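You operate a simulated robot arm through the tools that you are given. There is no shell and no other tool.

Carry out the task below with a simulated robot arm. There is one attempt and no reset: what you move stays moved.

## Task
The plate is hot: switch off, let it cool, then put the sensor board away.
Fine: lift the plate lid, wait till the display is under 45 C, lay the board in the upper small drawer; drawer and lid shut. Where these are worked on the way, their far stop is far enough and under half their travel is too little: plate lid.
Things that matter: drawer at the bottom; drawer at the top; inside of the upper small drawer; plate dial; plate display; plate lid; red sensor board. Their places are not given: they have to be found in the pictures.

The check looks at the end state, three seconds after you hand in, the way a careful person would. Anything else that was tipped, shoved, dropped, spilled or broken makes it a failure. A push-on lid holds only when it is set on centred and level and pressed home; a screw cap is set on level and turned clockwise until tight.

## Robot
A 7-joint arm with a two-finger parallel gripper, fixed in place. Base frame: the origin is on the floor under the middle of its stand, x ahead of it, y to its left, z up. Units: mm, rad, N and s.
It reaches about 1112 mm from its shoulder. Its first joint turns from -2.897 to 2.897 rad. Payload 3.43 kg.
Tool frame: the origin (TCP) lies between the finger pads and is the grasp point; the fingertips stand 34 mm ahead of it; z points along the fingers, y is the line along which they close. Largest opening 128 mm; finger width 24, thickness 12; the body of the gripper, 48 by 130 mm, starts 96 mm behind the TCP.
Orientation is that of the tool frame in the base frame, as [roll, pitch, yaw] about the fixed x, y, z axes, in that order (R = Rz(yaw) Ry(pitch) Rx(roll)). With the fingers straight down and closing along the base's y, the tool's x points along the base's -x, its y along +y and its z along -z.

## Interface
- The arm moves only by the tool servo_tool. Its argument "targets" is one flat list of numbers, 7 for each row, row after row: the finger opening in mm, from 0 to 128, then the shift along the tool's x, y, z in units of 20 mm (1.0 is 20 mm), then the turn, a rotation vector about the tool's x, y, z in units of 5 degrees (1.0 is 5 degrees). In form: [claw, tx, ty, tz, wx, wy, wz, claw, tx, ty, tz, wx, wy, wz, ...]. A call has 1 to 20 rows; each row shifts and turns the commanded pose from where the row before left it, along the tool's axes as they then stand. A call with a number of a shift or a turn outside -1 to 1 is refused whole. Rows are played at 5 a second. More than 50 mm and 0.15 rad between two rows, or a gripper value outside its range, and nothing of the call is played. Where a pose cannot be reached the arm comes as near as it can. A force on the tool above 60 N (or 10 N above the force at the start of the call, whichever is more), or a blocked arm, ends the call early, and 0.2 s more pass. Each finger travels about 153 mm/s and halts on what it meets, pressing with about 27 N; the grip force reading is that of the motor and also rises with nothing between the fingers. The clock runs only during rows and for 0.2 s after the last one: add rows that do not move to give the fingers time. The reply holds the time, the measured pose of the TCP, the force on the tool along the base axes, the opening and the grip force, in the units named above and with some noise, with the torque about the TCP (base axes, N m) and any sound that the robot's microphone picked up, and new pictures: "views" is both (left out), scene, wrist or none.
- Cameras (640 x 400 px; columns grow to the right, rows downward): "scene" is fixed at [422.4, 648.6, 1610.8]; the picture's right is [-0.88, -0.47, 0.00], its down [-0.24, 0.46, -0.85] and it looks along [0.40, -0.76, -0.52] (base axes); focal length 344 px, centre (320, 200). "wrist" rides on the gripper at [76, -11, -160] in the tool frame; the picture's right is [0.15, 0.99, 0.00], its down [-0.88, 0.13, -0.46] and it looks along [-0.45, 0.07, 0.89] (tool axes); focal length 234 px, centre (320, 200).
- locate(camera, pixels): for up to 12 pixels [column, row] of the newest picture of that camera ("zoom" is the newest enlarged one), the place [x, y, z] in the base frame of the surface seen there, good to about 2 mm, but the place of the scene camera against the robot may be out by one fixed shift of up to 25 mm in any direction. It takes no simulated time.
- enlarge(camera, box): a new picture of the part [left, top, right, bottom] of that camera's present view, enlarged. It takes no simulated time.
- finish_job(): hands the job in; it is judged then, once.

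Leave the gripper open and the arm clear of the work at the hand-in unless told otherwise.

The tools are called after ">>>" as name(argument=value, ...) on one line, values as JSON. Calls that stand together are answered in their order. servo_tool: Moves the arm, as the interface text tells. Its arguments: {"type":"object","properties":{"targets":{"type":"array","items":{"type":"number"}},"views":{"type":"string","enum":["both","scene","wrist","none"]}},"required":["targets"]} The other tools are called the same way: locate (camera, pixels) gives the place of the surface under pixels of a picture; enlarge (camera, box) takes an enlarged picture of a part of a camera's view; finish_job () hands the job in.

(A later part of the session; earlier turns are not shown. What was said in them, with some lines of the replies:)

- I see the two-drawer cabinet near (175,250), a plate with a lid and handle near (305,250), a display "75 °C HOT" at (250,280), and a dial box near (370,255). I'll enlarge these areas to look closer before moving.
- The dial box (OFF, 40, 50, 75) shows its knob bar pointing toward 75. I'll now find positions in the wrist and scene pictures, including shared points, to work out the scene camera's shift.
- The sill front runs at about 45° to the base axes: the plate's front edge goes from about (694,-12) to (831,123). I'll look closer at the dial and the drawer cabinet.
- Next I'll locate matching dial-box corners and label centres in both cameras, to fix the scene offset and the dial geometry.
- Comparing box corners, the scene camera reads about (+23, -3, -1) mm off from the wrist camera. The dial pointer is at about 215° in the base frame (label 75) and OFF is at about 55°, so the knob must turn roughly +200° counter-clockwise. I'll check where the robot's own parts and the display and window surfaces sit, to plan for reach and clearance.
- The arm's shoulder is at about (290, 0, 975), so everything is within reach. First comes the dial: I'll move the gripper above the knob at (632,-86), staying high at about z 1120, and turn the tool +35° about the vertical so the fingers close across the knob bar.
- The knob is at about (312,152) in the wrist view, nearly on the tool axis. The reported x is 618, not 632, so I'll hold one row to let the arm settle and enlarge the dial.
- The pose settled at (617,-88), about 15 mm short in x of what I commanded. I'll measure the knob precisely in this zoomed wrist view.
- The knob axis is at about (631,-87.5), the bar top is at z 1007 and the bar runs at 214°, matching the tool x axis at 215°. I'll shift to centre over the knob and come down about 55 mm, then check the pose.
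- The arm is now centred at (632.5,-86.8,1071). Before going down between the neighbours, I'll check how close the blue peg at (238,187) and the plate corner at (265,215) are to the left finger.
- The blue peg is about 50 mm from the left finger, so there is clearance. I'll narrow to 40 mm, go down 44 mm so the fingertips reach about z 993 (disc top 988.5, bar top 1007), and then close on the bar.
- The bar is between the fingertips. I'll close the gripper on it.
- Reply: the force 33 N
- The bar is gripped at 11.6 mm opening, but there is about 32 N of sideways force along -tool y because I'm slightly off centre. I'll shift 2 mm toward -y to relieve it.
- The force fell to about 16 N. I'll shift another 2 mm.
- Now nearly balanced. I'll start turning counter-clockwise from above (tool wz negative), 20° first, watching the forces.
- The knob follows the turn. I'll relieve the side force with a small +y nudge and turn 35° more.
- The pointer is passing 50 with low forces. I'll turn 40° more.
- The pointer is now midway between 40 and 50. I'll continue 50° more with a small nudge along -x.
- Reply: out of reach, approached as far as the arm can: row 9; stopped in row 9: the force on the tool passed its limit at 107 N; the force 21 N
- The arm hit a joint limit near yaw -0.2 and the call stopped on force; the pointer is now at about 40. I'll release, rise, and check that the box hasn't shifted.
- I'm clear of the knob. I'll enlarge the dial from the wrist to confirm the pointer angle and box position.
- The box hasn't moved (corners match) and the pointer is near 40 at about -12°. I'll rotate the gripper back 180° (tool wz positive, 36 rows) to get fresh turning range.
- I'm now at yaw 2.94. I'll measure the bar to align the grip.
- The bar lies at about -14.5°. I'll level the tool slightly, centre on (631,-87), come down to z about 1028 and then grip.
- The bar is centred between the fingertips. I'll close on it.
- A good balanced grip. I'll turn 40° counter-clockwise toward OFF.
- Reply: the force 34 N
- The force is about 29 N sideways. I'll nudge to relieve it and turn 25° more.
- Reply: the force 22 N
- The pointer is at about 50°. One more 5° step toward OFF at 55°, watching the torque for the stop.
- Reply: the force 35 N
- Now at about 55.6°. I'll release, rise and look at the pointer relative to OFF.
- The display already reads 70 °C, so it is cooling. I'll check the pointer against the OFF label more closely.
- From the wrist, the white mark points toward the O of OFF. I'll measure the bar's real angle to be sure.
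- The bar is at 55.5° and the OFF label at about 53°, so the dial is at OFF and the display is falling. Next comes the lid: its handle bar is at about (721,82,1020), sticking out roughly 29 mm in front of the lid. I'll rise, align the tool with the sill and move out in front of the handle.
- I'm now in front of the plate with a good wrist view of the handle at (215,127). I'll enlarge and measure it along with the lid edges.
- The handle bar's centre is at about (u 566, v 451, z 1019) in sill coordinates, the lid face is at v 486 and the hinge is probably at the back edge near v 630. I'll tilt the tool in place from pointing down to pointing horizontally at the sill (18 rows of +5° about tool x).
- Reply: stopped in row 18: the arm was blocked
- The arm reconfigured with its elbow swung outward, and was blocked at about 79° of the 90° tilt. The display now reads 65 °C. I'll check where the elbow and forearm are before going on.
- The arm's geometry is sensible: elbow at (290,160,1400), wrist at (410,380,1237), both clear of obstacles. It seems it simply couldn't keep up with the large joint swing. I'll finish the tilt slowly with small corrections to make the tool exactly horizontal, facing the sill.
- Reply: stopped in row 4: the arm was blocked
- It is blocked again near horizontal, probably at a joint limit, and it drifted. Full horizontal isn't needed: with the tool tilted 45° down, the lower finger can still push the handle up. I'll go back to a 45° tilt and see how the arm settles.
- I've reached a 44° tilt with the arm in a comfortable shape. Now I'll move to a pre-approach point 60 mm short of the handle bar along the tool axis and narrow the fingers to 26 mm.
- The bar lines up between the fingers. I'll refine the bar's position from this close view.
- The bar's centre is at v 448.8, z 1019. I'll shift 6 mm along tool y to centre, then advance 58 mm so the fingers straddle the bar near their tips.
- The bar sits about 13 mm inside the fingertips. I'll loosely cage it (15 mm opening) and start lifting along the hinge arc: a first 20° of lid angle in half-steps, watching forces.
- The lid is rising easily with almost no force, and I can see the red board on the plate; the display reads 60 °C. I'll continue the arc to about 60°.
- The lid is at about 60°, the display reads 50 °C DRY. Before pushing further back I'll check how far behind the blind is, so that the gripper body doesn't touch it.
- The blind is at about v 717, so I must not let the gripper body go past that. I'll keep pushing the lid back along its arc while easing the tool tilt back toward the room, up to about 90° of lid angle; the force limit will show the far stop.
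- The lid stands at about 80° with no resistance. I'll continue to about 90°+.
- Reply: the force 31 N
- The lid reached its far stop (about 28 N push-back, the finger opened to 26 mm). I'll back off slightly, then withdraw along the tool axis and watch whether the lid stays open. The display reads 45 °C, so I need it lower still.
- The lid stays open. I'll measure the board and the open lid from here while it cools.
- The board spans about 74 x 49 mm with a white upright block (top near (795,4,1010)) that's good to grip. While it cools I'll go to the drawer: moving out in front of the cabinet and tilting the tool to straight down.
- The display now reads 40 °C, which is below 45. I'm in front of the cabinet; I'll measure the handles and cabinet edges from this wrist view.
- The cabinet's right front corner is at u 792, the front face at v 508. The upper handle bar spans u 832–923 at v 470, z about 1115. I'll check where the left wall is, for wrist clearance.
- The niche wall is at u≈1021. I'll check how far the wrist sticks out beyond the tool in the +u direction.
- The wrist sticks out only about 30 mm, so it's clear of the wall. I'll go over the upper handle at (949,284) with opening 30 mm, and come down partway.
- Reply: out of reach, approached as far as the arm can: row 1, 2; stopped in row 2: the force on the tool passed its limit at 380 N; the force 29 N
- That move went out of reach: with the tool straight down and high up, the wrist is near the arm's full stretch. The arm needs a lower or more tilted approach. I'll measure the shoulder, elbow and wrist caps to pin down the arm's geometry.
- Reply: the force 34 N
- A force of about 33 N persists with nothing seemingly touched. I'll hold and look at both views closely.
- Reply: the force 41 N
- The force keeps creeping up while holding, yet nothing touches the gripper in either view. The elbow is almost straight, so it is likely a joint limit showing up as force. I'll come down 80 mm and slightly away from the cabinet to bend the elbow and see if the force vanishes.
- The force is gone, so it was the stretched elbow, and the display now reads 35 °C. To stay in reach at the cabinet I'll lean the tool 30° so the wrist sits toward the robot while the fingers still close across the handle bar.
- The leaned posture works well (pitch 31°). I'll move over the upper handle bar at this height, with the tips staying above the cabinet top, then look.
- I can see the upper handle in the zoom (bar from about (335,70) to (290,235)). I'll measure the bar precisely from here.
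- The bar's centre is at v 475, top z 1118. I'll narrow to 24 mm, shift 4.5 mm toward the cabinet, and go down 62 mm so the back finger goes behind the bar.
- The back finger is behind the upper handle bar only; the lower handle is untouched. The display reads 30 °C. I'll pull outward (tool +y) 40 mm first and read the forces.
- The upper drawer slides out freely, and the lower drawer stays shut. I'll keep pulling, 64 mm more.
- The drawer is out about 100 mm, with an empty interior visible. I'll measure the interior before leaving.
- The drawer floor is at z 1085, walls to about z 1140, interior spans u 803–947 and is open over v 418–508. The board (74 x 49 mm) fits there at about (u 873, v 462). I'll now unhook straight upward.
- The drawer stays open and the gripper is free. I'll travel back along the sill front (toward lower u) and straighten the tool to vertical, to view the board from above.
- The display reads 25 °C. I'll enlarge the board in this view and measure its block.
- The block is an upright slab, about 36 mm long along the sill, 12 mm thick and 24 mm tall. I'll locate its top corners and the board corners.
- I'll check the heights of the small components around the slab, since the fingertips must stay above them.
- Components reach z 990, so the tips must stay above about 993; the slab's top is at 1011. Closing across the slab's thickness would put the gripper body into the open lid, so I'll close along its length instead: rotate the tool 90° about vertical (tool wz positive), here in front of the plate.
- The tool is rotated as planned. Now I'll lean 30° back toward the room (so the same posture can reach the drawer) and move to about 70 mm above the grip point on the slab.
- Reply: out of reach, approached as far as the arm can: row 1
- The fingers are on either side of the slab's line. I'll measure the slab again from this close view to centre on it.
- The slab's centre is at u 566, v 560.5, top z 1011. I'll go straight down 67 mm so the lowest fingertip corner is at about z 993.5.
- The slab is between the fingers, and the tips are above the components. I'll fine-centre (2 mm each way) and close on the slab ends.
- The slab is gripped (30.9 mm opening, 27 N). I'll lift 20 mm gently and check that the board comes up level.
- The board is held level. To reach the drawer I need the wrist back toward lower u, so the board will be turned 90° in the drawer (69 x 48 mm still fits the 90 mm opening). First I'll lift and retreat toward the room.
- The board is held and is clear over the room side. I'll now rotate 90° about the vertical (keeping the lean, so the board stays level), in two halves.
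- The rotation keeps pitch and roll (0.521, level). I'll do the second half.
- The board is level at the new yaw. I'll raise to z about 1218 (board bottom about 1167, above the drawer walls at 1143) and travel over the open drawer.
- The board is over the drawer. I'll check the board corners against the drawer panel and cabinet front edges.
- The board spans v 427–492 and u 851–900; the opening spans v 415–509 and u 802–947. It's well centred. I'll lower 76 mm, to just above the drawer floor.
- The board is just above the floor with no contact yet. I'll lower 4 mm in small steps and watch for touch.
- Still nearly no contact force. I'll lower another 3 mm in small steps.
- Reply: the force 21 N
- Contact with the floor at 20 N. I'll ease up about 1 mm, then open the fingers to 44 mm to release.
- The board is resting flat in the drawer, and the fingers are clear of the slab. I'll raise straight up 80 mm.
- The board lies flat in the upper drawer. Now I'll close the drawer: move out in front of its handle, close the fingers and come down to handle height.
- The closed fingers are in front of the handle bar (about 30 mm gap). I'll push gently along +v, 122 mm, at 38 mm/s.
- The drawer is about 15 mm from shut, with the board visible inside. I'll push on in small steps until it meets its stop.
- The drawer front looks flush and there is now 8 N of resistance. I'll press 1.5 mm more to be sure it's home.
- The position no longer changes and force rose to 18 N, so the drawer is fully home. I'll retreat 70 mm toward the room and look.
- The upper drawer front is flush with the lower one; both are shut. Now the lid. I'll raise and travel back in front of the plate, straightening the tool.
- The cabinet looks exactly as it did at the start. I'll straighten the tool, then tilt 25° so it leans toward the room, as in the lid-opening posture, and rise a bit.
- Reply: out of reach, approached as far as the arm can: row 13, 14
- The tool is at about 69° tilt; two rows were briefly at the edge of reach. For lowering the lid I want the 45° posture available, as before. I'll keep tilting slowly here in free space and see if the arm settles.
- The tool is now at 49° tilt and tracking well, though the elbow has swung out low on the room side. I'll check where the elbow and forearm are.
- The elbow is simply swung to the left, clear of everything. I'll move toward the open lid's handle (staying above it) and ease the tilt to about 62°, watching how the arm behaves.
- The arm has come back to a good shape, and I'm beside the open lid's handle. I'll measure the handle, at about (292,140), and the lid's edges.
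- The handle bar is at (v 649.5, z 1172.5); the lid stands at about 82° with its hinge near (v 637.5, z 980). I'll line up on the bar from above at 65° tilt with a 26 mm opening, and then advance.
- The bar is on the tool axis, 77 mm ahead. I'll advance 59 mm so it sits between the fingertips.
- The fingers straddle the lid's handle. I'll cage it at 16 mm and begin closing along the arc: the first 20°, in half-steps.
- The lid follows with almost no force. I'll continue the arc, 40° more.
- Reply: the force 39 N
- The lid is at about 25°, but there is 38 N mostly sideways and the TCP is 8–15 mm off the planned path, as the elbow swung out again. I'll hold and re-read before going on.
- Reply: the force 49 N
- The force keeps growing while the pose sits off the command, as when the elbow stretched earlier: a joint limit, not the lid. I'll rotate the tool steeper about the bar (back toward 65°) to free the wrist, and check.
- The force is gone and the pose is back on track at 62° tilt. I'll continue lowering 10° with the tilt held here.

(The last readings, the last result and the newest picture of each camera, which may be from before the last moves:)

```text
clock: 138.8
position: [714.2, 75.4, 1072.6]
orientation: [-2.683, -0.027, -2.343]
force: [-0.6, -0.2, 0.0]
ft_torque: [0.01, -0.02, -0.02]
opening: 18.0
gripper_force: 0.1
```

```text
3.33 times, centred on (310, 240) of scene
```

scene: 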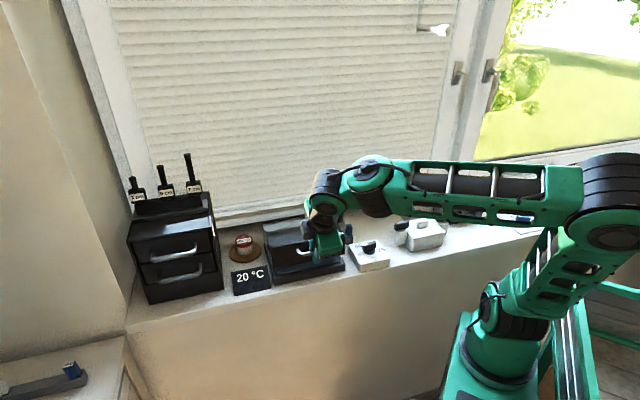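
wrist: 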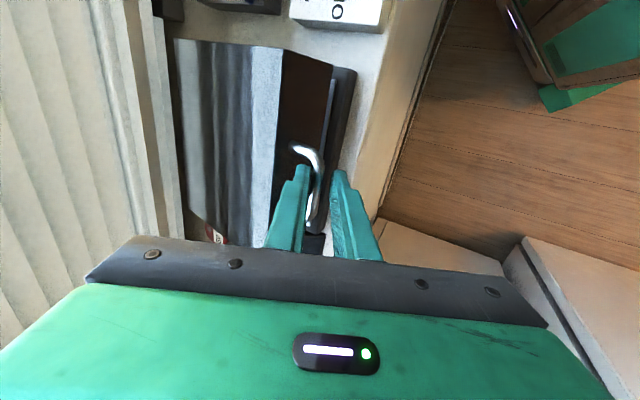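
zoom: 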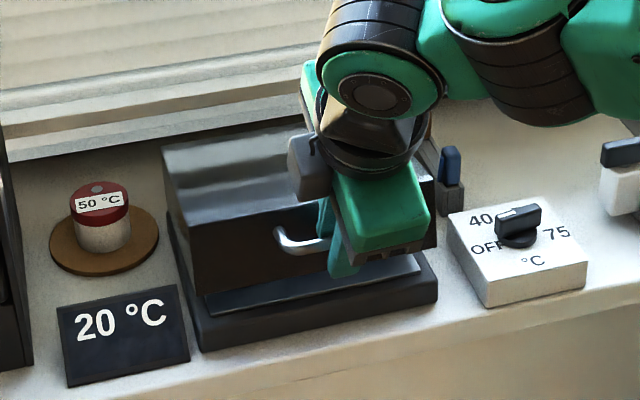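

The lid is at about 12°. I'll lower the last part.

>>> servo_tool(targets=[18, 0, 0.307, 0.287, -0.1, 0, 0, 18, 0, 0.307, 0.287, -0.1, 0, 0, 18, 0, 0.282, 0.31, -0.1, 0, 0, 18, 0, 0.282, 0.31, -0.1, 0, 0, 18, 0, 0, 0, 0, 0, 0], views="both")

>>> enlarge(camera="scene", box=[220, 180, 400, 300])

```text
clock: 140.0
position: [705.1, 82.0, 1041.0]
orientation: [-2.716, -0.025, -2.344]
force: [0.8, 0.0, 0.2]
ft_torque: [0.0, -0.01, 0.01]
opening: 18.0
gripper_force: 0.4
```

scene: 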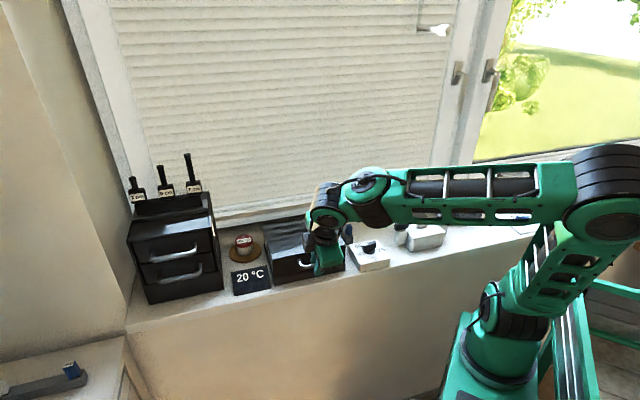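
wrist: 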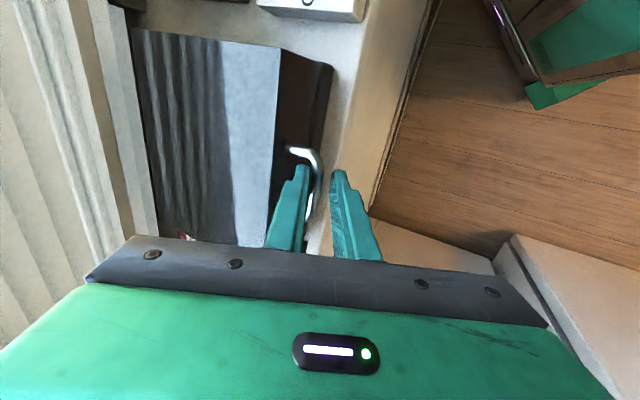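

```text
3.33 times, centred on (310, 240) of scene
```

zoom: 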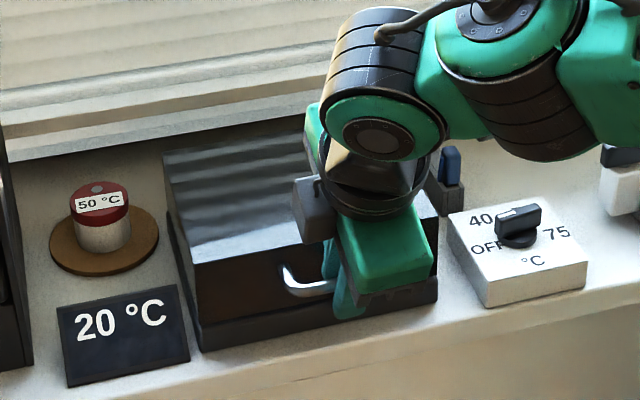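

The lid is nearly shut. I'll lower the final couple of degrees plus a little, so the bar is no longer supported.

>>> servo_tool(targets=[18, 0, 0.106, 0.132, 0, 0, 0, 18, 0, 0.106, 0.132, 0, 0, 0, 22, 0, 0.1, 0.1, 0, 0, 0, 22, 0, 0, 0, 0, 0, 0], views="wrist")

>>> enlarge(camera="wrist", box=[200, 40, 400, 220])

>>> enlarge(camera="scene", box=[220, 180, 400, 300])

```text
clock: 141.0
position: [703.4, 82.4, 1031.3]
orientation: [-2.716, -0.026, -2.345]
force: [3.5, -5.5, 3.9]
ft_torque: [-0.13, -0.06, 0.04]
opening: 26.1
gripper_force: 3.4
```

wrist: 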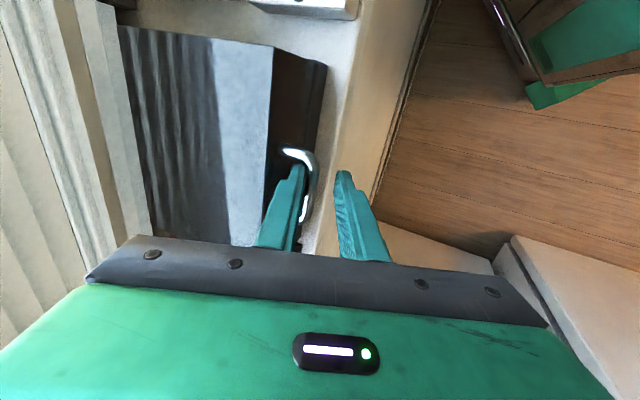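

```text
2.22 times, centred on (300, 130) of wrist
```

zoom: 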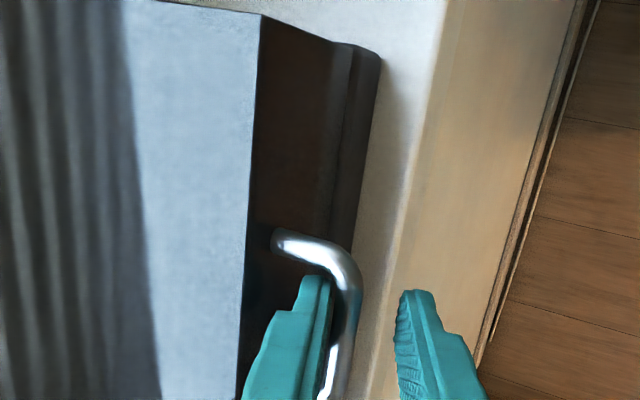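

```text
3.33 times, centred on (310, 240) of scene
```

zoom: 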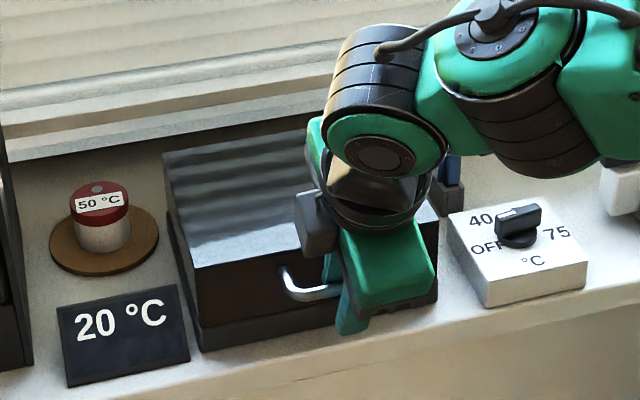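

The lid is down. The back finger is lightly tugging the bar (6 N), so I'll shift 4 mm back to free it and then withdraw along the tool axis.

>>> servo_tool(targets=[26, 0, -0.2, 0, 0, 0, 0, 26, 0, 0, 0, 0, 0, 0, 26, 0, 0, -0.5, 0, 0, 0, 26, 0, 0, -0.8, 0, 0, 0, 26, 0, 0, -0.8, 0, 0, 0, 26, 0, 0, -0.9, 0, 0, 0, 26, 0, 0, -0.9, 0, 0, 0, 26, 0, 0, 0, 0, 0, 0], views="both")

>>> enlarge(camera="wrist", box=[130, 20, 370, 220])

>>> enlarge(camera="scene", box=[220, 180, 400, 300])

```text
clock: 142.8
position: [686.0, 106.3, 1105.5]
orientation: [-2.716, -0.026, -2.345]
force: [0.0, 0.7, -0.4]
ft_torque: [-0.01, 0.0, -0.02]
opening: 26.0
gripper_force: 0.1
```

scene: 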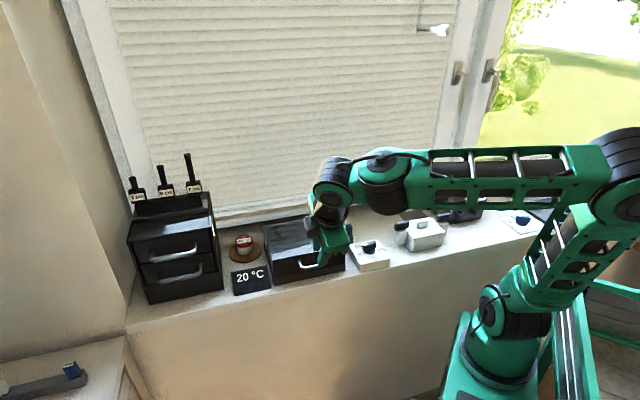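
wrist: 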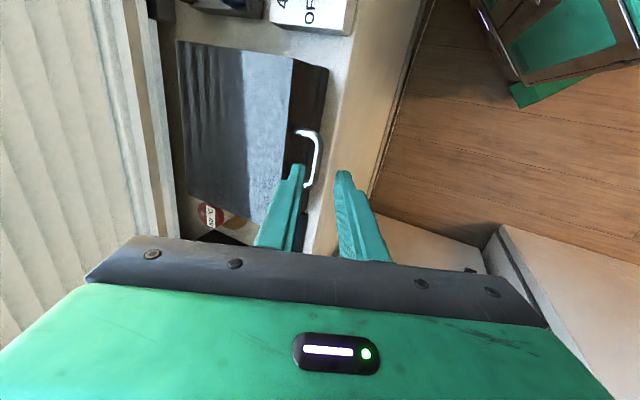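

```text
2.00 times, centred on (250, 120) of wrist
```

zoom: 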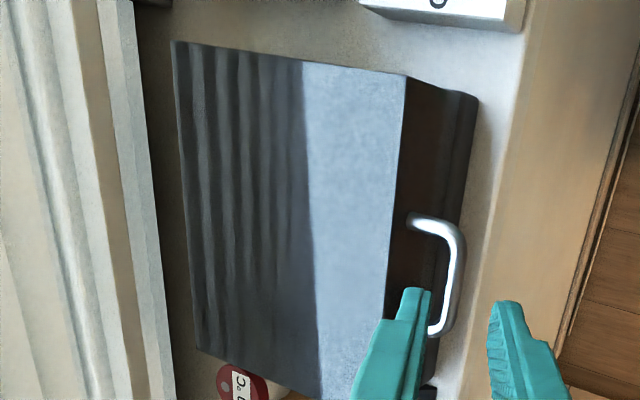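

```text
3.33 times, centred on (310, 240) of scene
```

zoom: 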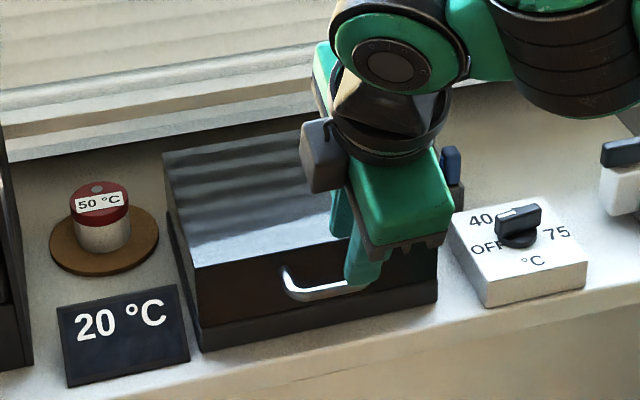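

The lid looks shut. I'll verify its height and handle position against the starting values.

>>> locate(camera="wrist", pixels=[[291, 60], [264, 220], [180, 42], [192, 192], [316, 150], [314, 165], [280, 130], [200, 110]])

```text
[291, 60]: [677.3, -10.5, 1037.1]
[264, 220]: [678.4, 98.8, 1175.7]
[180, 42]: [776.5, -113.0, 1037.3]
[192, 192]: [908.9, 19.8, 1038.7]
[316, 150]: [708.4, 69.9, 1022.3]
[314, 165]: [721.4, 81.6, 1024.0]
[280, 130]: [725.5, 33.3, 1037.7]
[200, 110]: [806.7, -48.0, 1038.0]
```

The lid top is level at z 1037–1038.7 and the handle is back at z 1023, matching the start, so the lid is shut. I'll retreat the arm up and away with the gripper open.

>>> servo_tool(targets=[60, 0, 0, -1, 0, 0, 0, 60, 0, 0, -1, 0, 0, 0, 60, 0, 0, -1, 0, 0, 0, 60, 0, 0, -1, 0, 0, 0, 60, 0.3, 0.5, -0.7, -0.5, 0, 0, 60, 0.3, 0.5, -0.7, -0.5, 0, 0, 60, 0.3, 0.5, -0.7, -0.5, 0, 0, 60, 0, 0, 0, -0.5, 0, 0, 60, 0, 0, 0, -0.5, 0, 0, 60, 0, 0, 0, 0, 0, 0], views="both")

>>> enlarge(camera="scene", box=[110, 150, 270, 310])

>>> enlarge(camera="scene", box=[220, 190, 400, 300])

```text
clock: 145.0
position: [622.6, 149.5, 1207.9]
orientation: [-2.935, -0.026, -2.344]
force: [0.0, 0.7, -0.3]
ft_torque: [0.0, -0.01, 0.05]
opening: 60.0
gripper_force: 0.0
```

scene: 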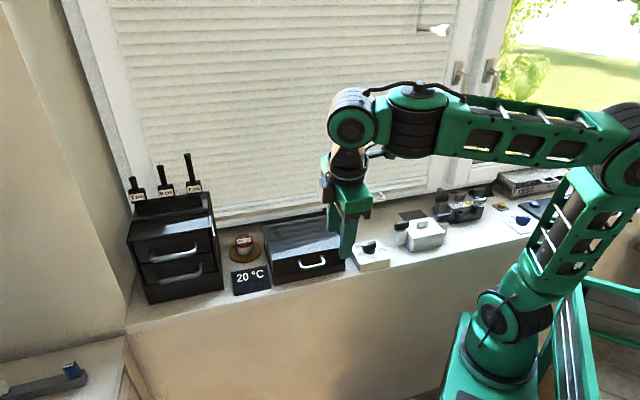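
wrist: 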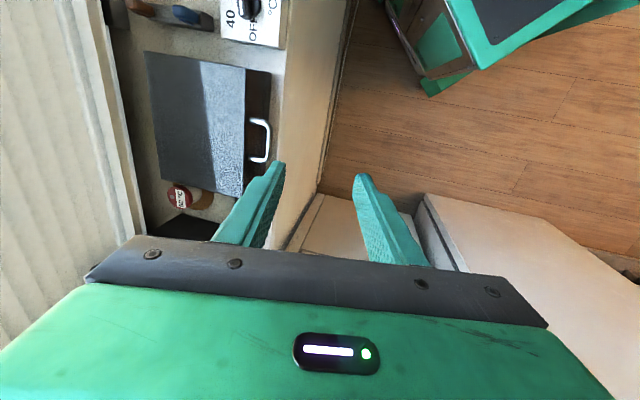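

```text
2.50 times, centred on (190, 230) of scene
```

zoom: 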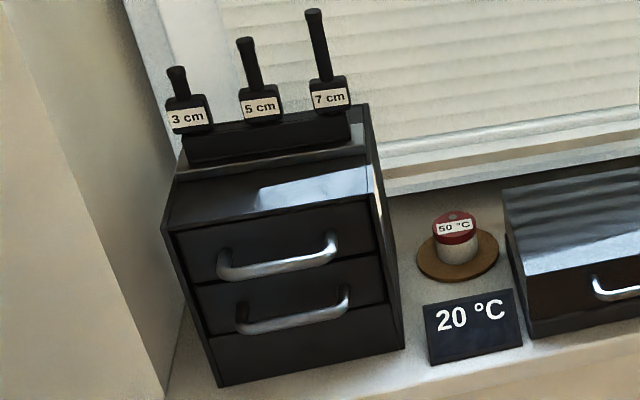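

```text
3.56 times, centred on (310, 245) of scene
```

zoom: 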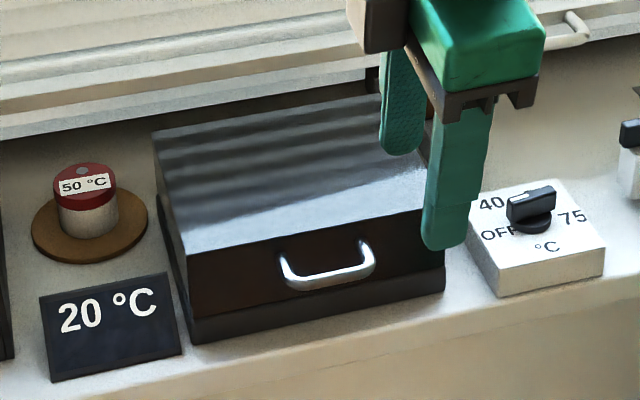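

All is in its end state: dial at OFF, display 20 °C, lid shut, both drawers shut with the board in the upper one, and the other objects where they started. The gripper is open and well clear at (623,150,1208). I'm handing in.

>>> finish_job()

```text
The job is handed in.
```

The job is handed in; I haven't seen the check's result. This is how I left things:

- **Dial:** turned to OFF. The pointer measured 55.5° against about 53° for the OFF label.
- **Cooling:** I opened the lid to its far stop (about 82°) and picked the board up when the display read 25 °C. It read 20 °C at hand-in.
- **Board:** the red board lies flat in the upper drawer. I turned it 90° because the arm could only reach the drawer that way.
- **Drawers:** the upper drawer is pushed home against its stop and flush with the lower one. I never opened the lower drawer.
- **Lid:** shut and level, with its top and handle back at their starting heights.
- **Everything else:** looks unmoved in the final pictures.
- **Arm:** gripper open, standing clear in front of the sill.

Three moments came with high force readings. While I was turning the dial, a joint limit stopped the arm at 107 N; the dial box measured unmoved afterwards. A 380 N reading came in free air at a joint limit, with nothing touched. While I was lowering the lid, up to about 49 N built up until I changed the tilt; the lid still closed fully.
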